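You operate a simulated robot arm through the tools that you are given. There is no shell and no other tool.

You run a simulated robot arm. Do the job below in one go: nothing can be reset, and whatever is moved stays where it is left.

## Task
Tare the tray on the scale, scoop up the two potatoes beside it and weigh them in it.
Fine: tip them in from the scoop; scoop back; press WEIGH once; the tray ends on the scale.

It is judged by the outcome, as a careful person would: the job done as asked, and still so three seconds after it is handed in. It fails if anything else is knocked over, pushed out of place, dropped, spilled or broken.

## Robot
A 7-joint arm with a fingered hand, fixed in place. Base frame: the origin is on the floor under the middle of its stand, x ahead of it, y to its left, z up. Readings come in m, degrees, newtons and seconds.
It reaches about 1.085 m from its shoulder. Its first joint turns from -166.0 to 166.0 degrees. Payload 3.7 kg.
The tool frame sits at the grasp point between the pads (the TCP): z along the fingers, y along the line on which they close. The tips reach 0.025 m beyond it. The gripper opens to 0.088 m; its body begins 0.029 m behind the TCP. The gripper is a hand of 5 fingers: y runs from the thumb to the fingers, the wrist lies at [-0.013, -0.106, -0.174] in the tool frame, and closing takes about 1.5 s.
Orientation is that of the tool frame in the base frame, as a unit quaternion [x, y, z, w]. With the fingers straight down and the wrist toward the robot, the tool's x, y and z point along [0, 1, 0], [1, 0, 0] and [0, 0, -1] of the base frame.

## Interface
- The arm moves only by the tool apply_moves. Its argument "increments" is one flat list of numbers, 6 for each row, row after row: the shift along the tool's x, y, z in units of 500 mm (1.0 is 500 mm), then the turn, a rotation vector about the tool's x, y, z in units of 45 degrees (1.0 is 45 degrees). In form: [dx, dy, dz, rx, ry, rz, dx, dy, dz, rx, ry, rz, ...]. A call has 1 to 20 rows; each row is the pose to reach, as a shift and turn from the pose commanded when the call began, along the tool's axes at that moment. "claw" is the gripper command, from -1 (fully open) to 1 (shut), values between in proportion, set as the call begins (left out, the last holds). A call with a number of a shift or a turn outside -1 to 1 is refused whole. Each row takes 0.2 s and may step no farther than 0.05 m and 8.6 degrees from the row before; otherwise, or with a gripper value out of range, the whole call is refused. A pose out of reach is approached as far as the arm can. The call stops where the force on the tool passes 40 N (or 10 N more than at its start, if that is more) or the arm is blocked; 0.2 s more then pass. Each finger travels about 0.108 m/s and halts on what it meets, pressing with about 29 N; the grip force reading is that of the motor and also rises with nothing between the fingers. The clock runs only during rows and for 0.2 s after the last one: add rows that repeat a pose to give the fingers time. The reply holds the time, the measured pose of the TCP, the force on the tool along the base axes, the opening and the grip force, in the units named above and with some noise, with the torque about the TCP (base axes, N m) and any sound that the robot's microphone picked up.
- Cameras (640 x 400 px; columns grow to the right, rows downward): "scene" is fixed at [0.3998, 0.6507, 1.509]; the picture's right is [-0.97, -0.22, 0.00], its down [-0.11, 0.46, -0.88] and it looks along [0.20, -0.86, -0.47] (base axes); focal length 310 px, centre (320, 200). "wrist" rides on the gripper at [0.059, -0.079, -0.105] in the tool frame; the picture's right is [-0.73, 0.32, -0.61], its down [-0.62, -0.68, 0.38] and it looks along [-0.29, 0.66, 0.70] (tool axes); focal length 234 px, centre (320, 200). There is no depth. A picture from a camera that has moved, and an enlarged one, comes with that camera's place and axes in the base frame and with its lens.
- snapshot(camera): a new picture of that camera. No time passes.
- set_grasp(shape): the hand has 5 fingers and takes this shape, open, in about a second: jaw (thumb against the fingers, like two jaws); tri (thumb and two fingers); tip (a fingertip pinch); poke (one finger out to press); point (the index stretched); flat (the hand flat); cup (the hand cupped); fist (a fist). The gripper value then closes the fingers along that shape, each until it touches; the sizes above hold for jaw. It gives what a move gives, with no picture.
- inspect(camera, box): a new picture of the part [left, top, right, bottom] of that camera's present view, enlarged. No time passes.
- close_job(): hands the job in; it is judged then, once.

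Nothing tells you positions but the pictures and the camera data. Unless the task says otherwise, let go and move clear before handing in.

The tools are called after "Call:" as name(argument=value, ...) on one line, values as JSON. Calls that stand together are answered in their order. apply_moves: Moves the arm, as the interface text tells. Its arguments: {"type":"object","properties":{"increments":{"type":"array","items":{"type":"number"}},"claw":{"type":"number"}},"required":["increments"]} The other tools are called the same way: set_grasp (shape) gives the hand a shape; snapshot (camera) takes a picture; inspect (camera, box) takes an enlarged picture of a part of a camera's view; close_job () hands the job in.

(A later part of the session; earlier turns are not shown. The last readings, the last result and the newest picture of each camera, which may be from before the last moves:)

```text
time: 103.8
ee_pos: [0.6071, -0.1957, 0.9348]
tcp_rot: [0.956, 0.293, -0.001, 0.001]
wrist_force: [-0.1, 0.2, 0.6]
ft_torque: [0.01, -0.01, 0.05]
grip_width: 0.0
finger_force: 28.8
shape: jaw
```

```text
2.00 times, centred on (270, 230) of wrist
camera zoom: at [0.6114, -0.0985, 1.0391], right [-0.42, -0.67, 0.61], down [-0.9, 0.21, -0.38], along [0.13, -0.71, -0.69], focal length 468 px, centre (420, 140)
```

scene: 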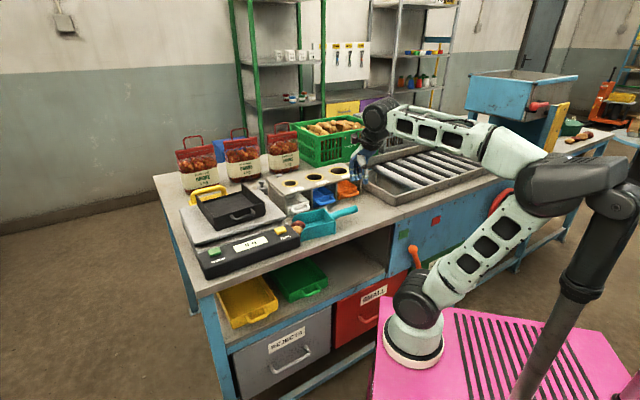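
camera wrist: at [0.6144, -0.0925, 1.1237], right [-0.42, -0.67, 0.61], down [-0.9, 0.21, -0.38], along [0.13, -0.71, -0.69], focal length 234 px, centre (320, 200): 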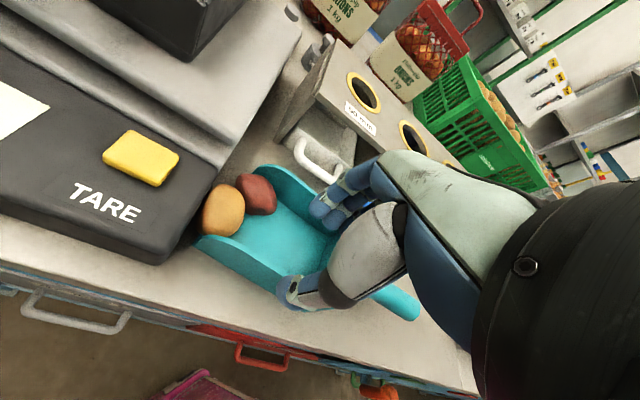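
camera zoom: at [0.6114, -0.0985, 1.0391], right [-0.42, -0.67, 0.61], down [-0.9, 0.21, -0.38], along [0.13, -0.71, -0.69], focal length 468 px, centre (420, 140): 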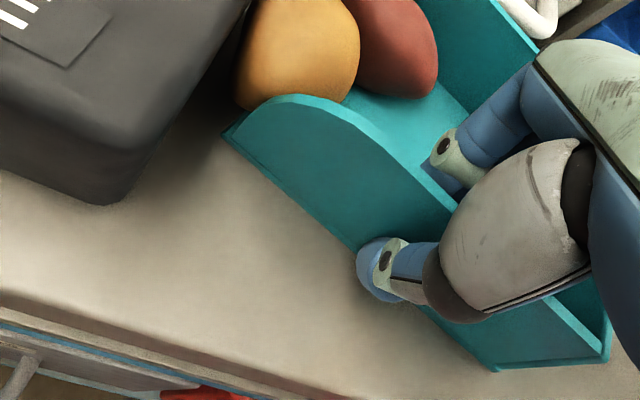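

The wall is gripped; the scoop yawed slightly while closing. I'll rotate it back to square the lip with the scale's end and push forward a centimetre so both potatoes ride fully into the pan.

Call:
apply_moves(increments=[0, 0, 0, 0, 0, -0.126, 0, 0, 0, 0, 0, -0.252, 0, 0, 0, 0, 0, -0.378, 0.0098, -0.0019, 0, 0, 0, -0.378, 0.0196, -0.0038, 0, 0, 0, -0.378])

Call:
inspect(camera="scene", box=[285, 185, 365, 245])

Call:
inspect(camera="wrist", box=[160, 130, 380, 330])

```text
time: 105.0
ee_pos: [0.6136, -0.1899, 0.9352]
tcp_rot: [0.902, 0.431, 0.0, 0.0]
wrist_force: [-2.0, -1.6, 0.1]
ft_torque: [0.0, -0.03, -0.01]
grip_width: 0.0
finger_force: 29.3
shape: jaw
```

```text
6.67 times, centred on (325, 215) of scene
camera zoom: at [0.3998, 0.6507, 1.509], right [-0.97, -0.22, 0.0], down [-0.11, 0.46, -0.88], along [0.2, -0.86, -0.47], focal length 2066 px, centre (287, 100)
```

zoom: 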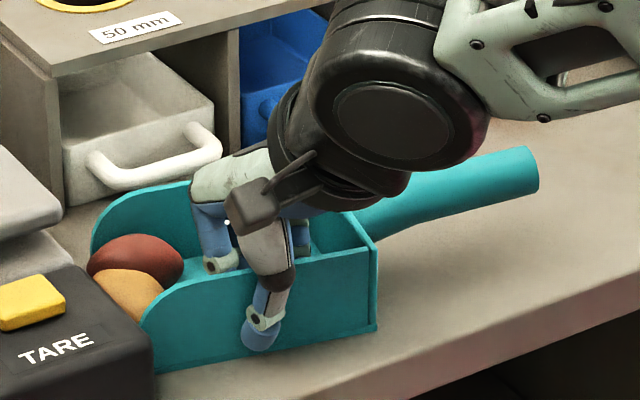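

```text
2.00 times, centred on (270, 230) of wrist
camera zoom: at [0.5894, -0.0946, 1.0392], right [-0.2, -0.77, 0.61], down [-0.92, -0.06, -0.38], along [0.33, -0.64, -0.7], focal length 468 px, centre (420, 140)
```

zoom: 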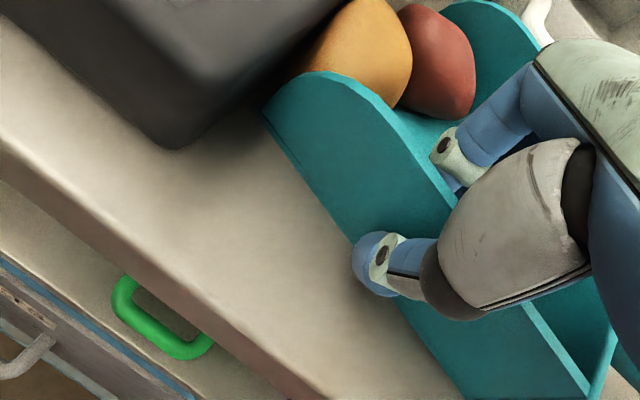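

Both potatoes are in the pan against the scale's end. Now I'll tilt the mouth up 10° while lifting slightly and backing off a few millimetres.

Call:
apply_moves(increments=[-0.002, 0, -0.01, 0, 0.0555, 0, -0.005, 0, -0.02, 0, 0.111, 0, -0.008, 0, -0.029, 0, 0.1665, 0, -0.012, 0, -0.038, 0, 0.222, 0, -0.012, 0, -0.038, 0, 0.222, 0])

Call:
inspect(camera="scene", box=[285, 185, 365, 245])

Call:
inspect(camera="wrist", box=[160, 130, 380, 330])

```text
time: 106.2
ee_pos: [0.6109, -0.1961, 0.9544]
tcp_rot: [0.899, 0.43, 0.078, -0.038]
wrist_force: [0.2, 0.1, -0.9]
ft_torque: [0.04, 0.04, -0.01]
grip_width: 0.0
finger_force: 28.7
shape: jaw
```

```text
6.67 times, centred on (325, 215) of scene
camera zoom: at [0.3998, 0.6507, 1.509], right [-0.97, -0.22, 0.0], down [-0.11, 0.46, -0.88], along [0.2, -0.86, -0.47], focal length 2066 px, centre (287, 100)
```

zoom: 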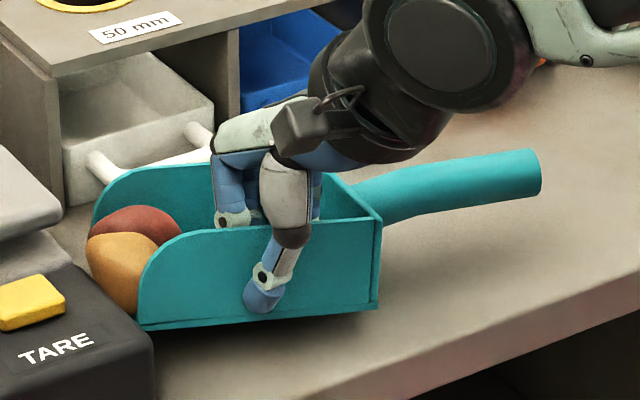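

```text
2.00 times, centred on (270, 230) of wrist
camera zoom: at [0.5744, -0.1143, 1.068], right [-0.26, -0.84, 0.47], down [-0.87, 0.0, -0.49], along [0.41, -0.54, -0.73], focal length 468 px, centre (420, 140)
```

zoom: 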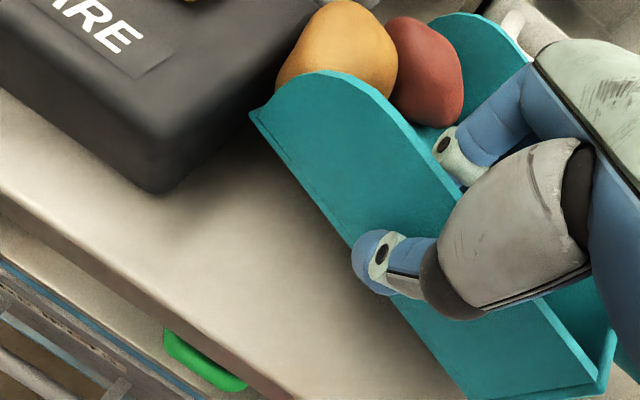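

The pan follows now: it is lifted and tilted mouth-up with both potatoes on it. The yellow one is still near the lip because the red one sits in front of my fingers. I'll roll the pan slightly far-side-down so that the red one rolls back along the far wall, making room.

Call:
apply_moves(increments=[0, 0, -0.003, 0.0593, 0, 0, 0, 0, -0.006, 0.1185, 0, 0, 0, 0, -0.009, 0.1778, 0, 0, 0, 0, -0.009, 0.1778, 0, 0])

Call:
inspect(camera="scene", box=[285, 185, 365, 245])

Call:
inspect(camera="wrist", box=[160, 130, 380, 330])

```text
time: 107.2
ee_pos: [0.6085, -0.1948, 0.958]
tcp_rot: [0.894, 0.433, 0.047, -0.1]
wrist_force: [0.5, 0.1, -0.6]
ft_torque: [-0.04, 0.01, 0.04]
grip_width: 0.0
finger_force: 29.4
shape: jaw
```

```text
6.67 times, centred on (325, 215) of scene
camera zoom: at [0.3998, 0.6507, 1.509], right [-0.97, -0.22, 0.0], down [-0.11, 0.46, -0.88], along [0.2, -0.86, -0.47], focal length 2066 px, centre (287, 100)
```

zoom: 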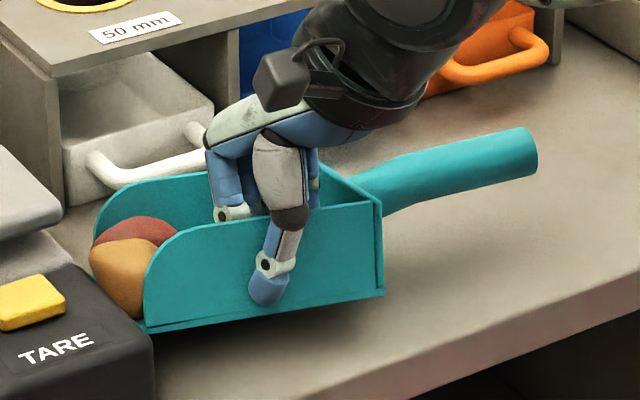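

```text
2.00 times, centred on (270, 230) of wrist
camera zoom: at [0.5843, -0.1254, 1.082], right [-0.2, -0.88, 0.42], down [-0.92, 0.02, -0.39], along [0.34, -0.47, -0.82], focal length 468 px, centre (420, 140)
```

zoom: 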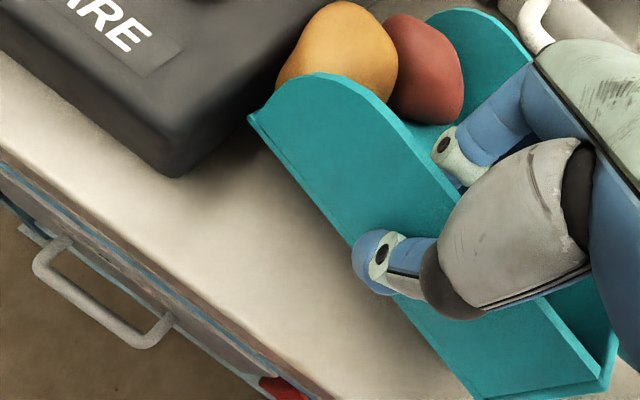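

The potatoes ride steadily at this slope without moving. I'll raise and tilt the mouth further up, to about 25°, so they lean firmly toward the back.

Call:
apply_moves(increments=[0.0001, -0.0021, -0.015, 0, 0.0825, -0.0116, 0.0002, -0.0042, -0.03, 0, 0.165, -0.0232, 0.0003, -0.0063, -0.045, 0, 0.2475, -0.0348, 0.0004, -0.0084, -0.06, 0, 0.33, -0.0464, 0.0004, -0.0084, -0.06, 0, 0.33, -0.0464])

Call:
inspect(camera="scene", box=[285, 180, 365, 240])

Call:
inspect(camera="wrist", box=[160, 130, 380, 330])

```text
time: 108.4
ee_pos: [0.6059, -0.1986, 0.9886]
tcp_rot: [0.872, 0.433, 0.167, -0.154]
wrist_force: [-0.2, 0.0, -1.9]
ft_torque: [0.06, 0.07, 0.0]
grip_width: 0.0
finger_force: 29.4
shape: jaw
```

```text
6.67 times, centred on (325, 210) of scene
camera zoom: at [0.3998, 0.6507, 1.509], right [-0.97, -0.22, 0.0], down [-0.11, 0.46, -0.88], along [0.2, -0.86, -0.47], focal length 2066 px, centre (287, 133)
```

zoom: 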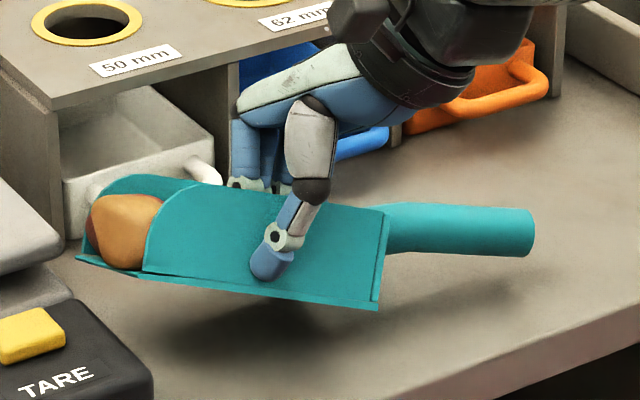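

```text
2.00 times, centred on (270, 230) of wrist
camera zoom: at [0.5598, -0.1551, 1.118], right [-0.25, -0.95, 0.2], down [-0.85, 0.11, -0.52], along [0.47, -0.3, -0.83], focal length 468 px, centre (420, 140)
```

zoom: 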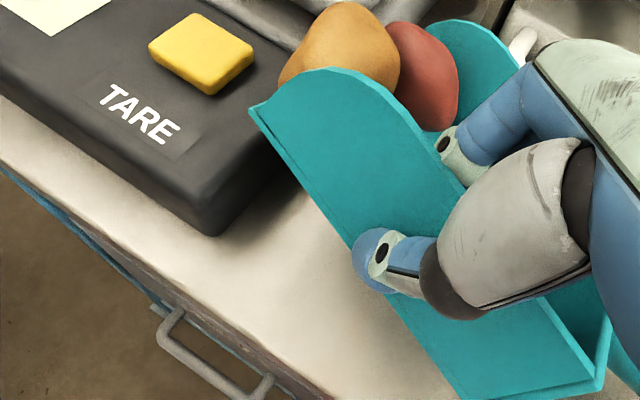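

Both potatoes are lying securely in the lifted scoop. I'll carry it smoothly up and over to the tray, keeping the same tilt.

Call:
apply_moves(increments=[0.0096, -0.0028, -0.0202, 0, 0, 0, 0.0299, -0.0088, -0.0632, 0, 0, 0, 0.0539, -0.0158, -0.1137, 0, 0, 0, 0.0778, -0.0228, -0.1642, 0, 0, 0, 0.1017, -0.0298, -0.2147, 0, 0, 0, 0.1197, -0.035, -0.2526, 0, 0, 0, 0.1323, -0.0156, -0.2493, 0, 0, 0, 0.1576, 0.0232, -0.2427, 0, 0, 0, 0.1892, 0.0717, -0.2345, 0, 0, 0, 0.2207, 0.1201, -0.2263, 0, 0, 0, 0.2523, 0.1686, -0.2181, 0, 0, 0, 0.2839, 0.2171, -0.2099, 0, 0, 0, 0.3092, 0.2559, -0.2033, 0, 0, 0, 0.3239, 0.2785, -0.1994, 0, 0, 0, 0.3302, 0.2882, -0.1978, 0, 0, 0])

Call:
snapshot(camera="scene")

Call:
inspect(camera="scene", box=[190, 130, 310, 240])

Call:
snapshot(camera="wrist")

```text
time: 111.6
ee_pos: [0.7998, -0.2062, 1.1305]
tcp_rot: [0.873, 0.433, 0.165, -0.154]
wrist_force: [-0.5, 0.0, -1.0]
ft_torque: [0.05, 0.08, -0.03]
grip_width: 0.0
finger_force: 29.1
shape: jaw
```

```text
taken
```

scene: 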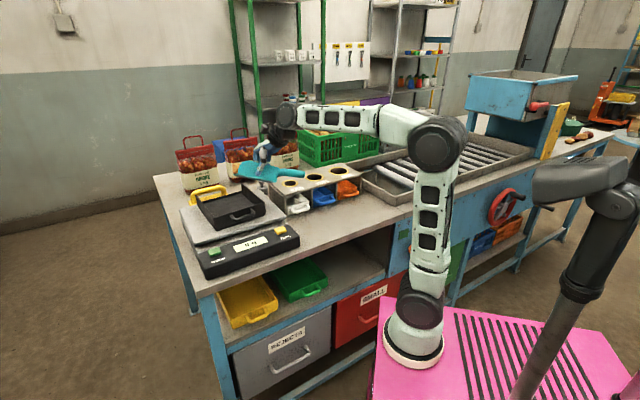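

```text
3.64 times, centred on (250, 185) of scene
camera zoom: at [0.3998, 0.6507, 1.509], right [-0.97, -0.22, 0.0], down [-0.11, 0.46, -0.88], along [0.2, -0.86, -0.47], focal length 1127 px, centre (574, 254)
```

zoom: 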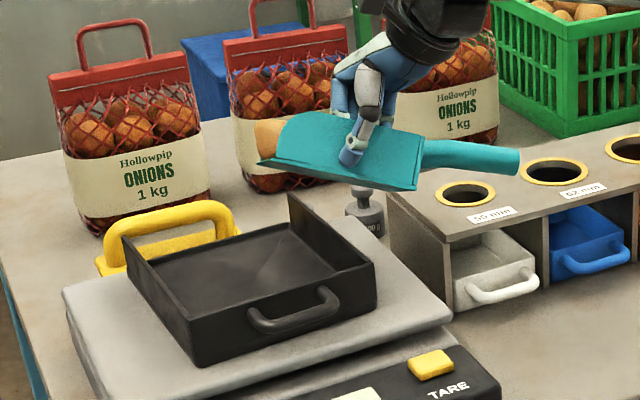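

```text
taken
camera wrist: at [0.7541, -0.1629, 1.2586], right [-0.25, -0.95, 0.2], down [-0.85, 0.11, -0.52], along [0.47, -0.3, -0.83], focal length 234 px, centre (320, 200)
```

wrist: 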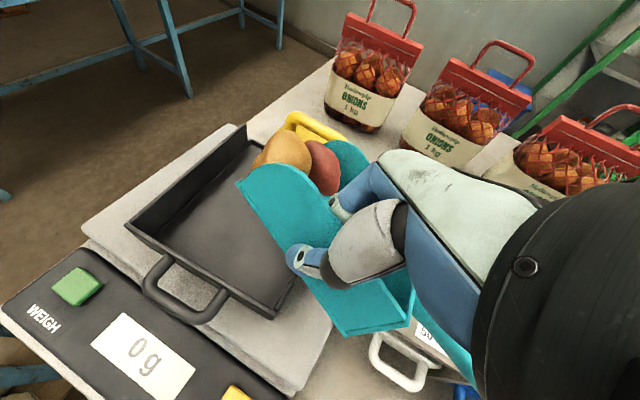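

The potatoes are safe in the scoop above the tray, and the scale still reads 0 g. I'll lower and bring the scoop to nearly level over the tray, mouth well inside it.

Call:
apply_moves(increments=[0.003, 0.0032, 0.0145, -0.0267, -0.0666, 0.0047, 0.0074, 0.0078, 0.0358, -0.0659, -0.1643, 0.0115, 0.0118, 0.0125, 0.0571, -0.105, -0.262, 0.0183, 0.0162, 0.0172, 0.0784, -0.1442, -0.3596, 0.0251, 0.0188, 0.0199, 0.091, -0.1673, -0.4174, 0.0291, 0.02, 0.0212, 0.0968, -0.178, -0.444, 0.031, 0.02, 0.0212, 0.0968, -0.178, -0.444, 0.031])

Call:
inspect(camera="scene", box=[190, 140, 310, 240])

Call:
snapshot(camera="wrist")

```text
time: 113.2
ee_pos: [0.8226, -0.1862, 1.0881]
tcp_rot: [0.902, 0.429, 0.039, -0.018]
wrist_force: [0.1, -0.8, -0.9]
ft_torque: [0.11, 0.03, -0.02]
grip_width: 0.0
finger_force: 29.2
shape: jaw
```

```text
4.00 times, centred on (250, 190) of scene
camera zoom: at [0.3998, 0.6507, 1.509], right [-0.97, -0.22, 0.0], down [-0.11, 0.46, -0.88], along [0.2, -0.86, -0.47], focal length 1240 px, centre (600, 240)
```

zoom: 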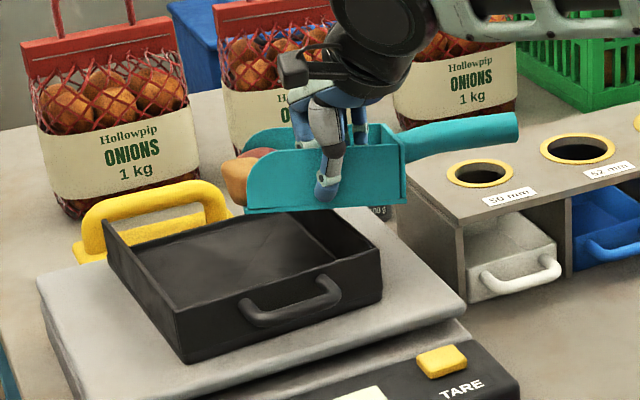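

```text
taken
camera wrist: at [0.7922, -0.0975, 1.1974], right [-0.24, -0.8, 0.54], down [-0.9, -0.03, -0.44], along [0.37, -0.59, -0.72], focal length 234 px, centre (320, 200)
```

wrist: 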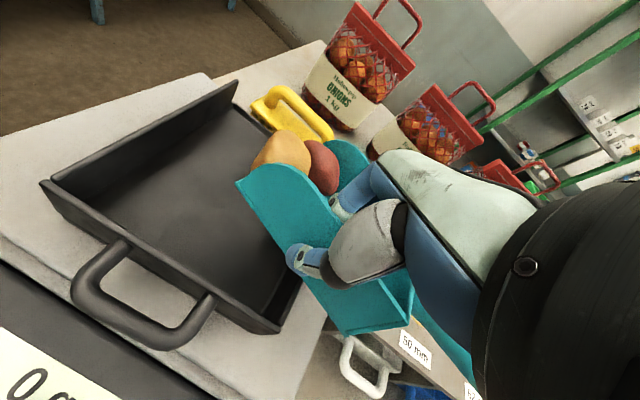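

The lip is over the tray's middle at about 1.06 m. I'll lower slightly and begin tipping slowly.

Call:
apply_moves(increments=[-0.004, 0, 0.006, 0, -0.045, 0, -0.008, 0, 0.012, 0, -0.09, 0, -0.012, 0, 0.018, 0, -0.135, 0, -0.016, 0, 0.024, 0, -0.18, 0, -0.02, 0, 0.03, 0, -0.225, 0, -0.024, 0, 0.036, 0, -0.27, 0, -0.024, 0, 0.036, 0, -0.27, 0])

Call:
inspect(camera="scene", box=[190, 140, 310, 240])

Call:
snapshot(camera="wrist")

```text
time: 114.8
ee_pos: [0.8171, -0.1941, 1.0707]
tcp_rot: [0.901, 0.43, -0.056, 0.029]
wrist_force: [0.2, 0.1, -0.8]
ft_torque: [0.04, -0.03, 0.02]
grip_width: 0.0001
finger_force: 28.9
shape: jaw
```

```text
4.00 times, centred on (250, 190) of scene
camera zoom: at [0.3998, 0.6507, 1.509], right [-0.97, -0.22, 0.0], down [-0.11, 0.46, -0.88], along [0.2, -0.86, -0.47], focal length 1240 px, centre (600, 240)
```

zoom: 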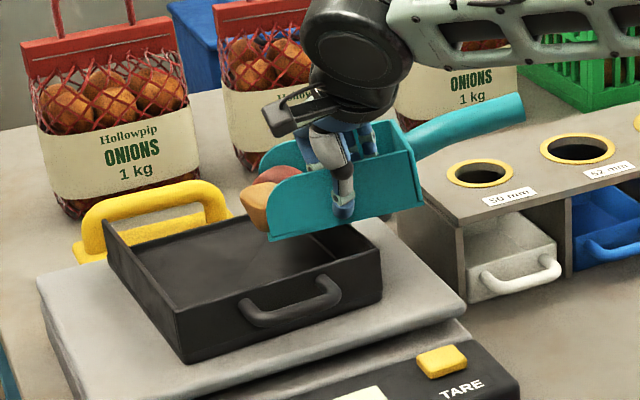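

```text
taken
camera wrist: at [0.7996, -0.0882, 1.1658], right [-0.15, -0.7, 0.7], down [-0.95, -0.09, -0.3], along [0.28, -0.71, -0.65], focal length 234 px, centre (320, 200)
```

wrist: 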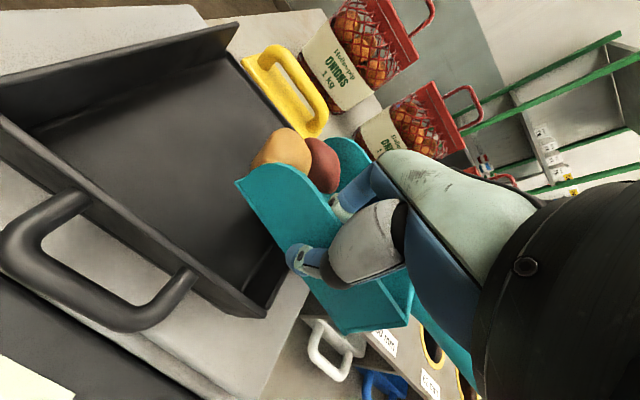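

Still steady at 7° mouth-down, with the lip about 4 cm above the tray floor. I'll tip further, slowly.

Call:
apply_moves(increments=[0, 0, 0, 0, -0.04, 0, 0, 0, 0, 0, -0.08, 0, 0, 0, 0, 0, -0.12, 0, 0, 0, 0, 0, -0.16, 0, 0, 0, 0, 0, -0.2, 0, 0, 0, 0, 0, -0.24, 0, 0, 0, 0, 0, -0.28, 0, 0, 0, 0, 0, -0.28, 0])

Call:
inspect(camera="scene", box=[190, 140, 310, 240])

Call:
snapshot(camera="wrist")

```text
time: 116.6
ee_pos: [0.817, -0.1939, 1.0711]
tcp_rot: [0.889, 0.424, -0.155, 0.075]
wrist_force: [-1.3, 0.1, -1.1]
ft_torque: [0.11, -0.04, 0.01]
grip_width: 0.0001
finger_force: 29.4
shape: jaw
```

```text
4.00 times, centred on (250, 190) of scene
camera zoom: at [0.3998, 0.6507, 1.509], right [-0.97, -0.22, 0.0], down [-0.11, 0.46, -0.88], along [0.2, -0.86, -0.47], focal length 1240 px, centre (600, 240)
```

zoom: 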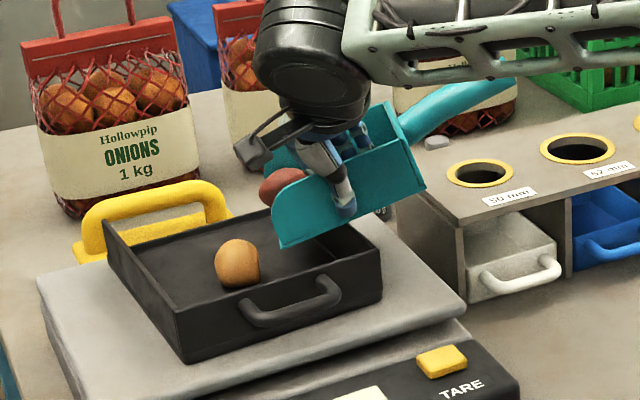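

```text
taken
camera wrist: at [0.8122, -0.0727, 1.1482], right [-0.05, -0.57, 0.82], down [-0.98, -0.13, -0.15], along [0.19, -0.81, -0.55], focal length 234 px, centre (320, 200)
```

wrist: 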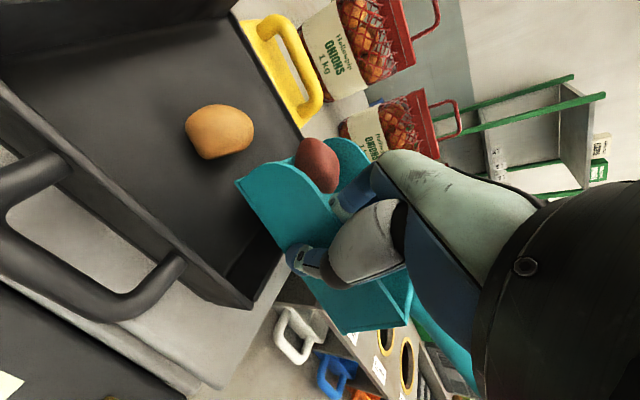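

The yellow potato is in the tray. I'll tip a few more degrees for the red one.

Call:
apply_moves(increments=[0, 0, 0, 0, -0.04, 0, 0, 0, 0, 0, -0.08, 0, 0, 0, 0, 0, -0.12, 0, 0, 0, 0, 0, -0.16, 0, 0, 0, 0, 0, -0.16, 0])

Call:
inspect(camera="scene", box=[190, 140, 310, 240])

Call:
snapshot(camera="wrist")

```text
time: 117.8
ee_pos: [0.816, -0.1943, 1.0697]
tcp_rot: [0.878, 0.418, -0.211, 0.101]
wrist_force: [-0.6, -0.1, -0.8]
ft_torque: [0.12, -0.02, -0.02]
grip_width: 0.0
finger_force: 29.4
shape: jaw
```

```text
4.00 times, centred on (250, 190) of scene
camera zoom: at [0.3998, 0.6507, 1.509], right [-0.97, -0.22, 0.0], down [-0.11, 0.46, -0.88], along [0.2, -0.86, -0.47], focal length 1240 px, centre (600, 240)
```

zoom: 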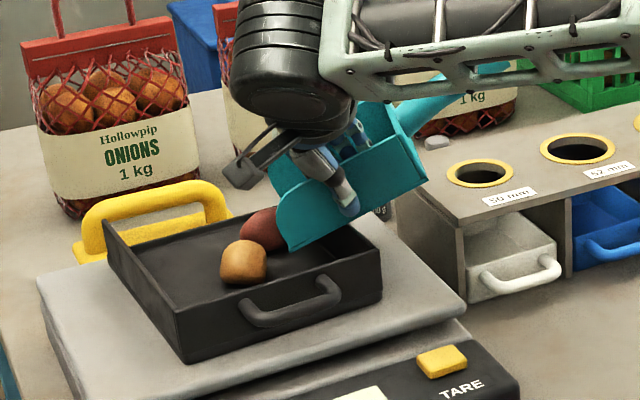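

```text
taken
camera wrist: at [0.8174, -0.0662, 1.1355], right [0.02, -0.49, 0.87], down [-0.99, -0.14, -0.06], along [0.15, -0.86, -0.49], focal length 234 px, centre (320, 200)
```

wrist: 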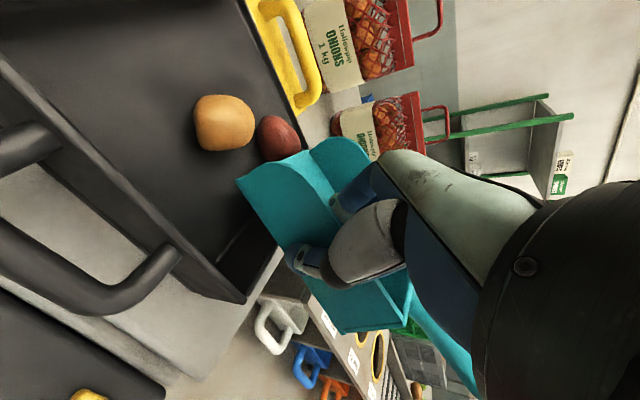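

Both potatoes are out of the scoop and in the tray. I'll lift the scoop straight up and back, away from them.

Call:
apply_moves(increments=[-0.012, 0, -0.01, 0, 0, 0, -0.036, 0, -0.03, 0, 0, 0, -0.066, 0, -0.055, 0, 0, 0, -0.096, 0, -0.08, 0, 0, 0, -0.1172, 0, -0.0976, 0, 0, 0, -0.1172, 0, -0.0976, 0, 0, 0])

Call:
inspect(camera="scene", box=[190, 140, 310, 240])

Call:
snapshot(camera="wrist")

```text
time: 119.2
ee_pos: [0.7981, -0.2161, 1.1408]
tcp_rot: [0.878, 0.418, -0.21, 0.101]
wrist_force: [0.2, 0.0, -0.8]
ft_torque: [0.06, -0.01, 0.0]
grip_width: 0.0001
finger_force: 29.1
shape: jaw
```

```text
4.00 times, centred on (250, 190) of scene
camera zoom: at [0.3998, 0.6507, 1.509], right [-0.97, -0.22, 0.0], down [-0.11, 0.46, -0.88], along [0.2, -0.86, -0.47], focal length 1240 px, centre (600, 240)
```

zoom: 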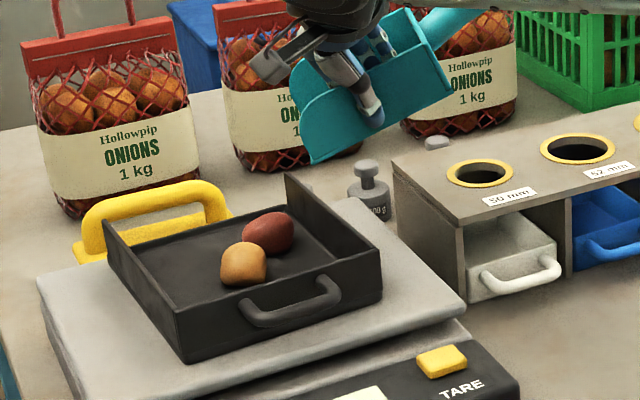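

```text
taken
camera wrist: at [0.7991, -0.09, 1.2067], right [0.02, -0.49, 0.87], down [-0.99, -0.14, -0.06], along [0.15, -0.86, -0.49], focal length 234 px, centre (320, 200)
```

wrist: 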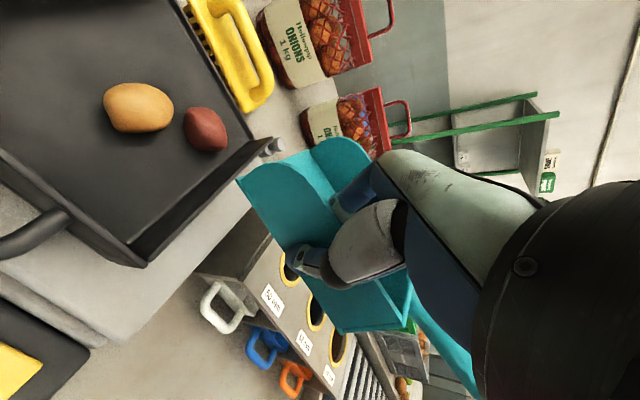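

Both potatoes lie inside the tray. Now the scoop goes back: I'll level it, carry it to the free table area in front of the rack, set it down and re-grip its handle for the return.

Call:
apply_moves(increments=[-0.0036, 0, -0.0071, 0, 0.1203, 0, -0.0073, 0, -0.0142, 0, 0.2406, 0, -0.0109, 0, -0.0214, 0, 0.3608, 0, -0.0146, 0, -0.0285, 0, 0.4811, 0, -0.0182, 0, -0.0356, 0, 0.6014, 0, -0.0182, 0, -0.0356, 0, 0.6014, 0])

Call:
inspect(camera="scene", box=[190, 120, 330, 240])

```text
time: 120.6
ee_pos: [0.7977, -0.2171, 1.1584]
tcp_rot: [0.902, 0.431, 0.001, 0.0]
wrist_force: [-0.3, 0.6, 0.0]
ft_torque: [0.05, -0.02, 0.04]
grip_width: 0.0
finger_force: 28.9
shape: jaw
```

```text
3.33 times, centred on (260, 180) of scene
camera zoom: at [0.3998, 0.6507, 1.509], right [-0.97, -0.22, 0.0], down [-0.11, 0.46, -0.88], along [0.2, -0.86, -0.47], focal length 1033 px, centre (520, 267)
```

zoom: 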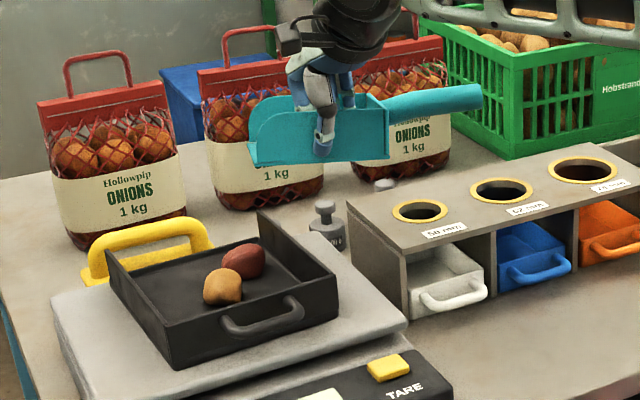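

Level again. Moving to the free table area.

Call:
apply_moves(increments=[-0.03, -0.0267, 0, 0, 0, 0.0108, -0.0921, -0.082, 0, 0, 0, 0.0333, -0.1543, -0.1373, 0, 0, 0, 0.0557, -0.2164, -0.1926, 0, 0, 0, 0.0782, -0.2786, -0.2479, 0, 0, 0, 0.1006, -0.3408, -0.3032, 0, 0, 0, 0.1231, -0.3684, -0.3278, 0, 0, 0, 0.133, -0.3684, -0.3278, 0, 0, 0, 0.133])

Call:
inspect(camera="scene", box=[270, 120, 400, 240])

Call:
snapshot(camera="wrist")

```text
time: 122.4
ee_pos: [0.5532, -0.2554, 1.1579]
tcp_rot: [0.924, 0.383, 0.001, 0.001]
wrist_force: [0.6, 0.4, -0.7]
ft_torque: [0.08, -0.06, -0.01]
grip_width: 0.0001
finger_force: 28.8
shape: jaw
```

```text
3.33 times, centred on (335, 180) of scene
camera zoom: at [0.3998, 0.6507, 1.509], right [-0.97, -0.22, 0.0], down [-0.11, 0.46, -0.88], along [0.2, -0.86, -0.47], focal length 1033 px, centre (270, 267)
```

zoom: 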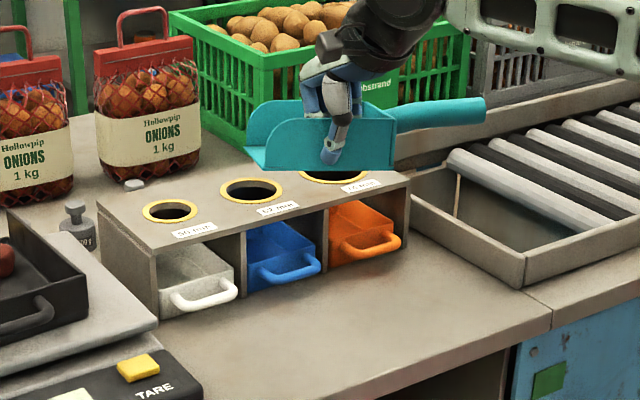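

```text
taken
camera wrist: at [0.5391, -0.1595, 1.2626], right [-0.29, -0.74, 0.61], down [-0.92, 0.04, -0.39], along [0.26, -0.67, -0.69], focal length 234 px, centre (320, 200)
```

wrist: 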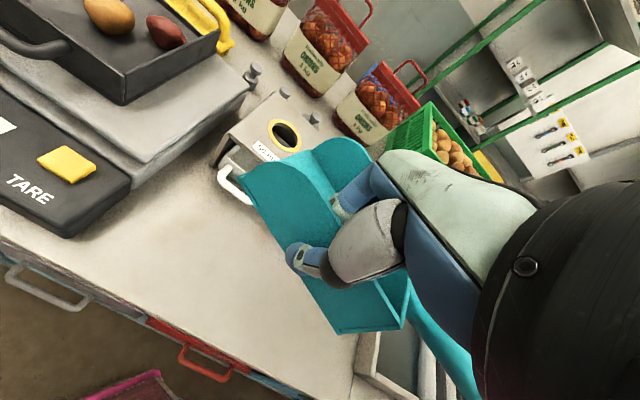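

The pan has tipped mouth-up about 13° relative to the hand, so I'll pitch the hand down to level it, then lower toward the table.

Call:
apply_moves(increments=[0, 0, 0, 0, -0.1, 0, 0, 0, 0, 0, -0.2, 0, 0, 0, 0, 0, -0.289, 0, 0, 0, 0.08, 0, -0.289, 0, 0, 0, 0.16, 0, -0.289, 0, 0, 0, 0.24, 0, -0.289, 0, 0, 0, 0.31, 0, -0.289, 0, 0, 0, 0.36, 0, -0.289, 0, 0, 0, 0.36, 0, -0.289, 0])

Call:
inspect(camera="scene", box=[290, 170, 390, 240])

```text
time: 124.4
ee_pos: [0.5536, -0.2563, 0.9788]
tcp_rot: [0.918, 0.381, -0.105, 0.045]
wrist_force: [-0.2, 0.7, -1.3]
ft_torque: [0.06, -0.08, 0.01]
grip_width: 0.0003
finger_force: 28.8
shape: jaw
```

```text
5.71 times, centred on (340, 205) of scene
camera zoom: at [0.3998, 0.6507, 1.509], right [-0.97, -0.22, 0.0], down [-0.11, 0.46, -0.88], along [0.2, -0.86, -0.47], focal length 1771 px, centre (206, 171)
```

zoom: 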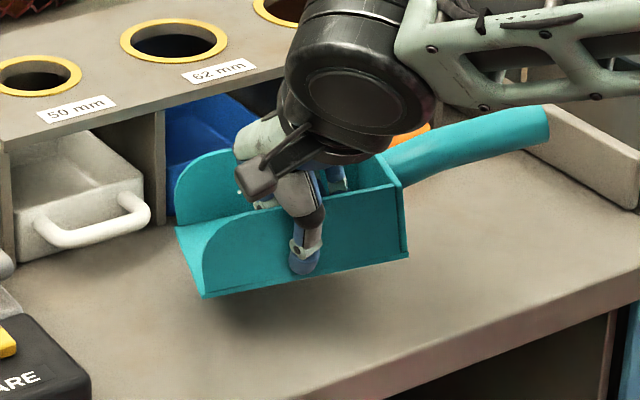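

Still about 7° mouth-up; I'll correct that and continue lowering.

Call:
apply_moves(increments=[0, 0, 0, 0, -0.08, 0, 0, 0, 0, 0, -0.155, 0, -0.005, 0, 0.02, 0, -0.155, 0, -0.009, 0, 0.036, 0, -0.155, 0, -0.009, 0, 0.036, 0, -0.155, 0])

Call:
inspect(camera="scene", box=[290, 170, 390, 240])

```text
time: 125.6
ee_pos: [0.5482, -0.2633, 0.9613]
tcp_rot: [0.91, 0.377, -0.16, 0.067]
wrist_force: [0.0, 0.1, -0.9]
ft_torque: [0.05, -0.01, -0.02]
grip_width: 0.0001
finger_force: 29.0
shape: jaw
```

```text
5.71 times, centred on (340, 205) of scene
camera zoom: at [0.3998, 0.6507, 1.509], right [-0.97, -0.22, 0.0], down [-0.11, 0.46, -0.88], along [0.2, -0.86, -0.47], focal length 1771 px, centre (206, 171)
```

zoom: 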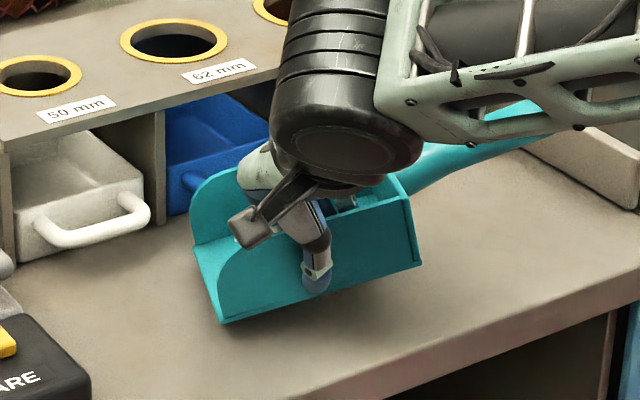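

Nearly level in pitch. I'll zoom in to check the roll and what the underside looks like.

Call:
inspect(camera="scene", box=[315, 195, 370, 235])

Call:
snapshot(camera="wrist")

```text
10.00 times, centred on (342, 215) of scene
camera zoom: at [0.3998, 0.6507, 1.509], right [-0.97, -0.22, 0.0], down [-0.11, 0.46, -0.88], along [0.2, -0.86, -0.47], focal length 3099 px, centre (95, 50)
```

zoom: 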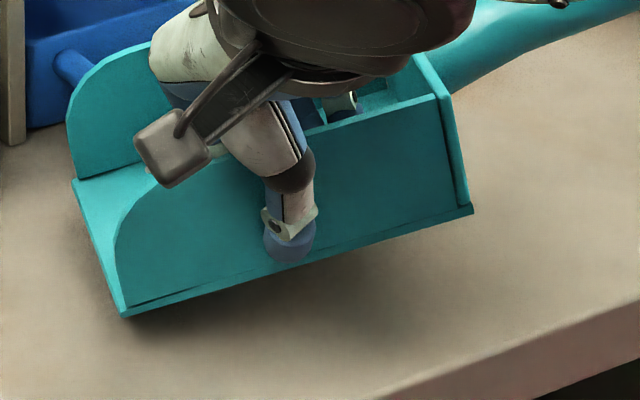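

```text
taken
camera wrist: at [0.5574, -0.1426, 1.0399], right [-0.11, -0.56, 0.82], down [-0.99, -0.03, -0.15], along [0.11, -0.83, -0.55], focal length 234 px, centre (320, 200)
```

wrist: 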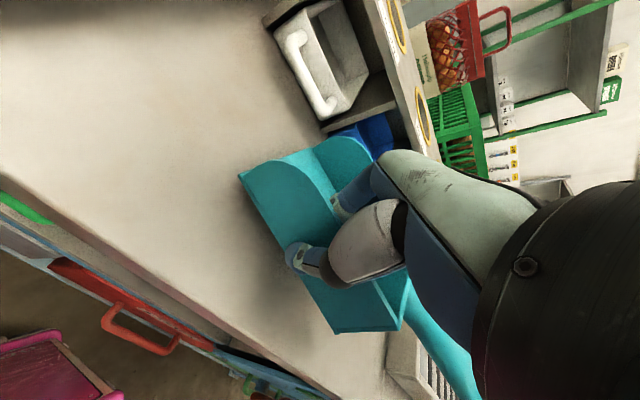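

The picture fits better with the scoop having yawed about 20–25° in the hand, not pitched. I'll return the hand to level, undo that yaw, and check again before setting it down.

Call:
apply_moves(increments=[-0.005, 0, -0.014, 0, 0.05, 0, -0.01, 0, -0.028, 0, 0.18, 0, -0.0137, 0, -0.0376, 0, 0.31, 0, -0.0137, 0, -0.0376, 0, 0.444, 0, -0.0137, 0, -0.0376, 0, 0.444, 0])

Call:
apply_moves(increments=[0, 0, 0, 0, 0, -0.12, 0, 0, 0, 0, 0, -0.24, 0, 0, 0, 0, 0, -0.36, 0, 0, 0, 0, 0, -0.48, 0, 0, 0, 0, 0, -0.48])

Call:
inspect(camera="scene", box=[290, 170, 390, 240])

Call:
snapshot(camera="wrist")

```text
time: 126.8
ee_pos: [0.5474, -0.2639, 0.9829]
tcp_rot: [0.924, 0.383, 0.001, 0.001]
wrist_force: [-0.6, 0.4, -1.5]
ft_torque: [0.1, -0.04, -0.01]
grip_width: 0.0001
finger_force: 28.8
shape: jaw
```

```text
time: 128.0
ee_pos: [0.5482, -0.2626, 0.9824]
tcp_rot: [0.835, 0.549, 0.0, 0.0]
wrist_force: [0.3, -0.2, -1.5]
ft_torque: [0.06, -0.02, 0.04]
grip_width: 0.0001
finger_force: 29.0
shape: jaw
```

```text
5.71 times, centred on (340, 205) of scene
camera zoom: at [0.3998, 0.6507, 1.509], right [-0.97, -0.22, 0.0], down [-0.11, 0.46, -0.88], along [0.2, -0.86, -0.47], focal length 1771 px, centre (206, 171)
```

zoom: 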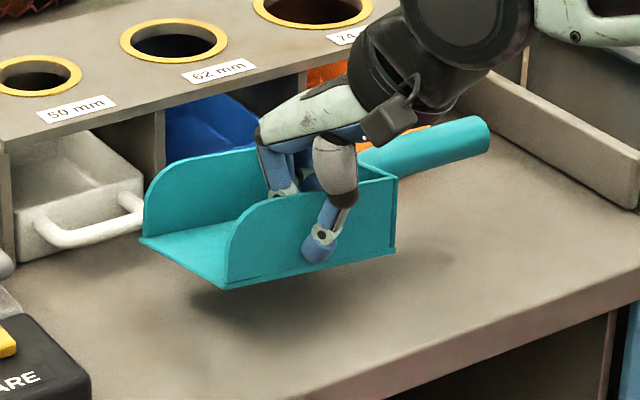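

```text
taken
camera wrist: at [0.4992, -0.1782, 1.0871], right [0.01, -0.79, 0.61], down [-0.87, -0.3, -0.39], along [0.49, -0.53, -0.69], focal length 234 px, centre (320, 200)
```

wrist: 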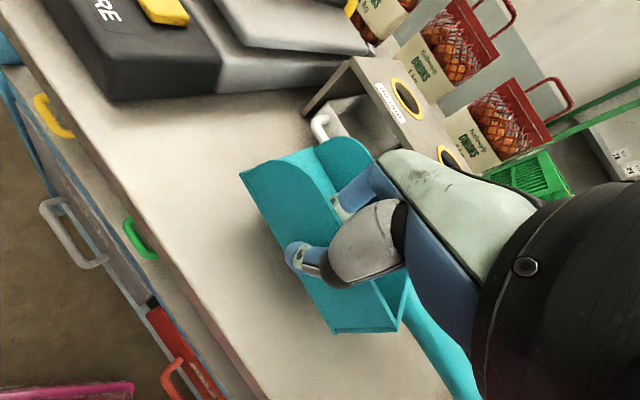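

Solving the geometry, the pan droops about 12° on its far side and is about 5° mouth-up, with the yaw now right. I'll level that out and check.

Call:
apply_moves(increments=[0, 0, 0, -0.066, -0.07, 0, 0, 0, 0, -0.131, -0.141, 0, 0, 0, 0, -0.197, -0.211, 0, 0, 0, 0, -0.197, -0.211, 0])

Call:
inspect(camera="scene", box=[290, 170, 390, 240])

```text
time: 129.0
ee_pos: [0.5495, -0.2618, 0.9837]
tcp_rot: [0.83, 0.546, -0.026, 0.112]
wrist_force: [0.3, 0.0, -1.2]
ft_torque: [0.05, -0.02, 0.0]
grip_width: 0.0
finger_force: 29.1
shape: jaw
```

```text
5.71 times, centred on (340, 205) of scene
camera zoom: at [0.3998, 0.6507, 1.509], right [-0.97, -0.22, 0.0], down [-0.11, 0.46, -0.88], along [0.2, -0.86, -0.47], focal length 1771 px, centre (206, 171)
```

zoom: 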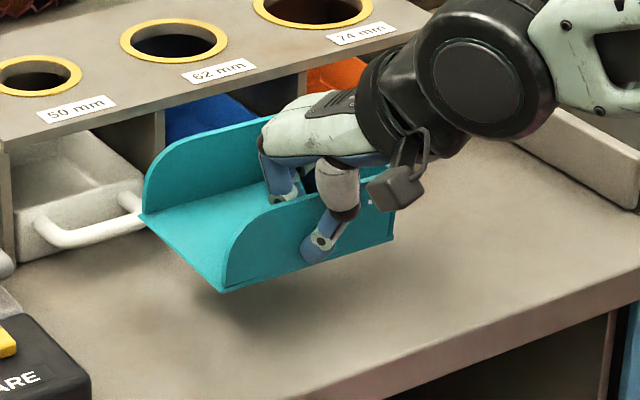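

That looks level now. Lowering onto the table in small steps.

Call:
apply_moves(increments=[0.004, -0.0038, 0.0234, 0, 0, 0, 0.008, -0.0076, 0.0468, 0, 0, 0, 0.0106, -0.0101, 0.0623, 0, 0, 0, 0.0106, -0.0101, 0.0623, 0, 0, 0])

Call:
inspect(camera="scene", box=[290, 170, 390, 240])

```text
time: 130.0
ee_pos: [0.5488, -0.2621, 0.9496]
tcp_rot: [0.83, 0.546, -0.027, 0.11]
wrist_force: [0.9, -0.3, -1.5]
ft_torque: [0.1, 0.04, 0.01]
grip_width: 0.0001
finger_force: 28.8
shape: jaw
```

```text
5.71 times, centred on (340, 205) of scene
camera zoom: at [0.3998, 0.6507, 1.509], right [-0.97, -0.22, 0.0], down [-0.11, 0.46, -0.88], along [0.2, -0.86, -0.47], focal length 1771 px, centre (206, 171)
```

zoom: 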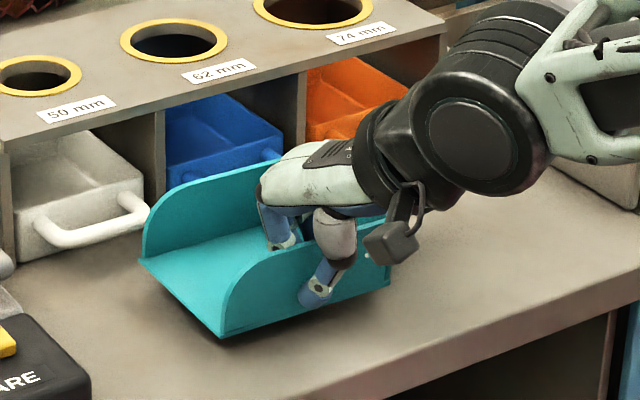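

Close to the table now. A few millimetres more.

Call:
apply_moves(increments=[0.0013, -0.0013, 0.0078, 0, 0, 0, 0.0023, -0.0022, 0.0136, 0, 0, 0, 0.0023, -0.0022, 0.0136, 0, 0, 0])

Call:
apply_moves(increments=[0.0007, -0.0006, 0.0039, 0, 0, 0, 0.0013, -0.0013, 0.0078, 0, 0, 0, 0.0013, -0.0013, 0.0078, 0, 0, 0])

Call:
inspect(camera="scene", box=[300, 180, 380, 240])

```text
time: 130.8
ee_pos: [0.5496, -0.2628, 0.9434]
tcp_rot: [0.83, 0.546, -0.026, 0.112]
wrist_force: [-1.3, -0.1, -0.9]
ft_torque: [0.1, 0.04, 0.02]
grip_width: 0.0
finger_force: 29.0
shape: jaw
```

```text
time: 131.6
ee_pos: [0.5482, -0.2627, 0.9385]
tcp_rot: [0.83, 0.546, -0.026, 0.111]
wrist_force: [-0.7, 0.1, -0.6]
ft_torque: [0.1, -0.05, -0.03]
grip_width: 0.0001
finger_force: 29.2
shape: jaw
```

```text
6.67 times, centred on (340, 210) of scene
camera zoom: at [0.3998, 0.6507, 1.509], right [-0.97, -0.22, 0.0], down [-0.11, 0.46, -0.88], along [0.2, -0.86, -0.47], focal length 2066 px, centre (187, 133)
```

zoom: 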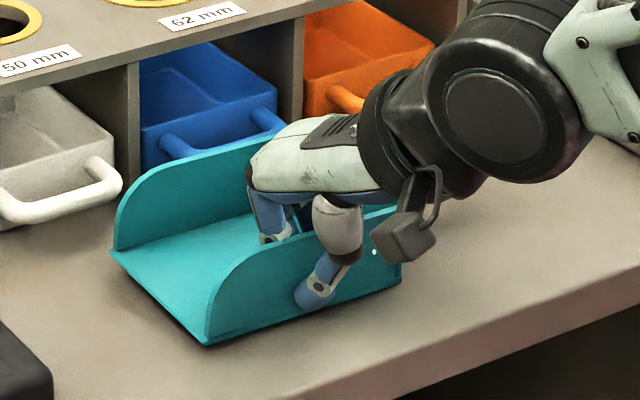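

Nearly down. Two more small steps, then release.

Call:
apply_moves(increments=[0.0007, -0.0006, 0.0039, 0, 0, 0, 0.0013, -0.0013, 0.0078, 0, 0, 0, 0.0013, -0.0013, 0.0078, 0, 0, 0])

Call:
inspect(camera="scene", box=[300, 180, 380, 240])

```text
time: 132.4
ee_pos: [0.5479, -0.2632, 0.9354]
tcp_rot: [0.83, 0.546, -0.026, 0.111]
wrist_force: [-0.4, 0.0, 0.1]
ft_torque: [0.05, 0.04, 0.04]
grip_width: 0.0
finger_force: 28.5
shape: jaw
```

```text
6.67 times, centred on (340, 210) of scene
camera zoom: at [0.3998, 0.6507, 1.509], right [-0.97, -0.22, 0.0], down [-0.11, 0.46, -0.88], along [0.2, -0.86, -0.47], focal length 2066 px, centre (187, 133)
```

zoom: 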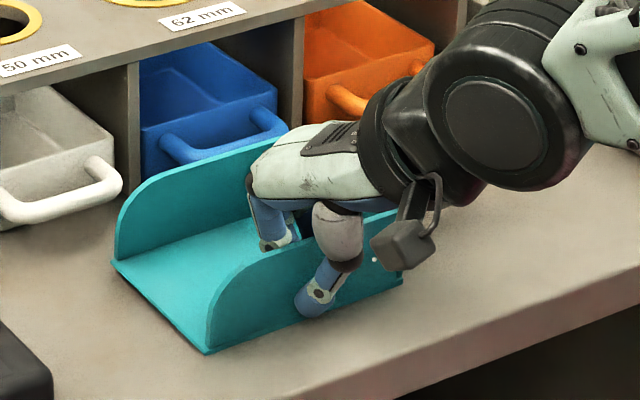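

The scoop is resting on the table. I'll open and lift the hand away.

Call:
apply_moves(increments=[0, 0, 0, 0, 0, 0, 0, 0, 0, 0, 0, 0, 0, 0, 0, 0, 0, 0, 0, 0, 0, 0, 0, 0], claw=0.0)

Call:
apply_moves(increments=[-0.0132, 0.0126, -0.0779, 0, 0, 0, -0.0265, 0.0252, -0.1558, 0, 0, 0, -0.0397, 0.0378, -0.2338, 0, 0, 0, -0.053, 0.0504, -0.3117, 0, 0, 0])

Call:
inspect(camera="scene", box=[290, 170, 400, 240])

Call:
snapshot(camera="wrist")

```text
time: 133.4
ee_pos: [0.5478, -0.2629, 0.9346]
tcp_rot: [0.83, 0.546, -0.026, 0.111]
wrist_force: [0.2, 0.8, 0.3]
ft_torque: [0.01, -0.02, 0.01]
grip_width: 0.0435
finger_force: 0.0
shape: jaw
```

```text
time: 134.4
ee_pos: [0.5489, -0.2634, 1.0937]
tcp_rot: [0.83, 0.546, -0.027, 0.11]
wrist_force: [0.3, -0.2, 0.0]
ft_torque: [0.03, 0.01, 0.0]
grip_width: 0.0436
finger_force: 0.0
shape: jaw
```

```text
5.71 times, centred on (345, 205) of scene
camera zoom: at [0.3998, 0.6507, 1.509], right [-0.97, -0.22, 0.0], down [-0.11, 0.46, -0.88], along [0.2, -0.86, -0.47], focal length 1771 px, centre (177, 171)
```

zoom: 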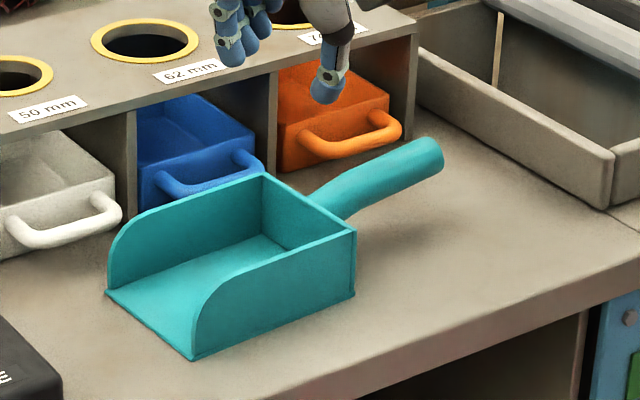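

```text
taken
camera wrist: at [0.4924, -0.1591, 1.1745], right [-0.04, -0.65, 0.76], down [-0.84, -0.38, -0.38], along [0.54, -0.66, -0.53], focal length 234 px, centre (320, 200)
```

wrist: 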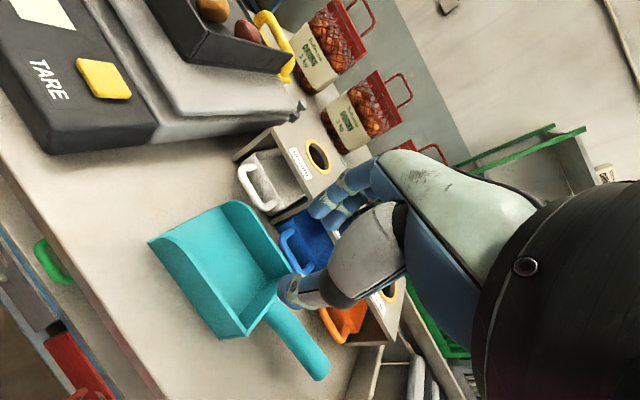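

The scoop lies flat in front of the rack, handle from (0.542, -0.344) to (0.474, -0.421). I'll go above its handle, turn the hand around as before, and grip the handle for the return.

Call:
apply_moves(increments=[-0.0588, 0.0022, -0.0205, 0.1117, 0.0462, 0.0747, -0.1176, 0.0043, -0.0155, 0.2234, 0.0924, 0.1494, -0.1764, 0.0065, -0.0105, 0.3351, 0.1386, 0.2242, -0.2352, 0.0086, -0.0065, 0.4468, 0.1848, 0.2989, -0.294, 0.0108, -0.0024, 0.5585, 0.231, 0.3736, -0.294, 0.0108, -0.0024, 0.5585, 0.231, 0.3736], claw=-0.36)

Call:
apply_moves(increments=[0, 0, 0, 0, 0.0431, 0.161, 0, 0, 0, 0, 0.0863, 0.322, 0, 0, 0, 0, 0.1294, 0.483, 0, 0, 0, 0, 0.1725, 0.644, 0, 0, 0, 0, 0.2157, 0.805, 0, 0, 0, 0, 0.2588, 0.9659])

Call:
apply_moves(increments=[0, 0, 0, 0, 0.0431, 0.161, 0, 0, 0, 0, 0.0863, 0.322, 0, 0, 0, 0, 0.1294, 0.483, 0, 0, 0, 0, 0.1725, 0.644, 0, 0, 0, 0, 0.2157, 0.805, 0, 0, 0, 0, 0.2588, 0.9659])

Call:
snapshot(camera="scene")

```text
time: 135.8
ee_pos: [0.4938, -0.3981, 1.1204]
tcp_rot: [0.903, 0.409, -0.053, -0.118]
wrist_force: [0.3, -0.3, 0.7]
ft_torque: [-0.02, 0.03, 0.05]
grip_width: 0.0594
finger_force: 0.0
shape: jaw
```

```text
time: 137.2
ee_pos: [0.494, -0.3974, 1.1217]
tcp_rot: [0.991, 0.031, -0.003, -0.129]
wrist_force: [0.7, -0.4, -0.3]
ft_torque: [0.0, 0.03, -0.01]
grip_width: 0.0593
finger_force: 0.1
shape: jaw
```

```text
time: 138.6
ee_pos: [0.4938, -0.3969, 1.1207]
tcp_rot: [0.927, -0.35, 0.047, -0.122]
wrist_force: [-0.2, -0.2, 0.7]
ft_torque: [0.01, 0.02, 0.02]
grip_width: 0.0596
finger_force: 0.1
shape: jaw
```

```text
taken
```

scene: 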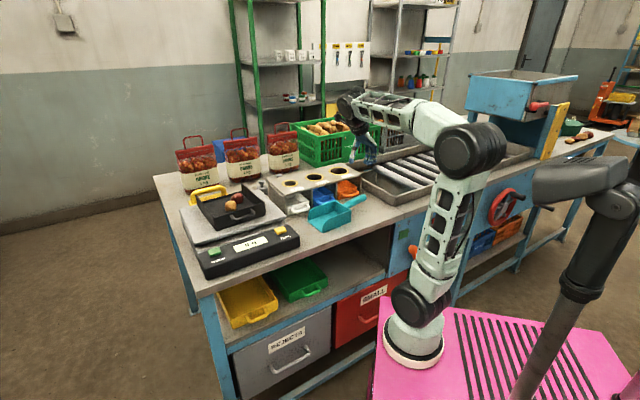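

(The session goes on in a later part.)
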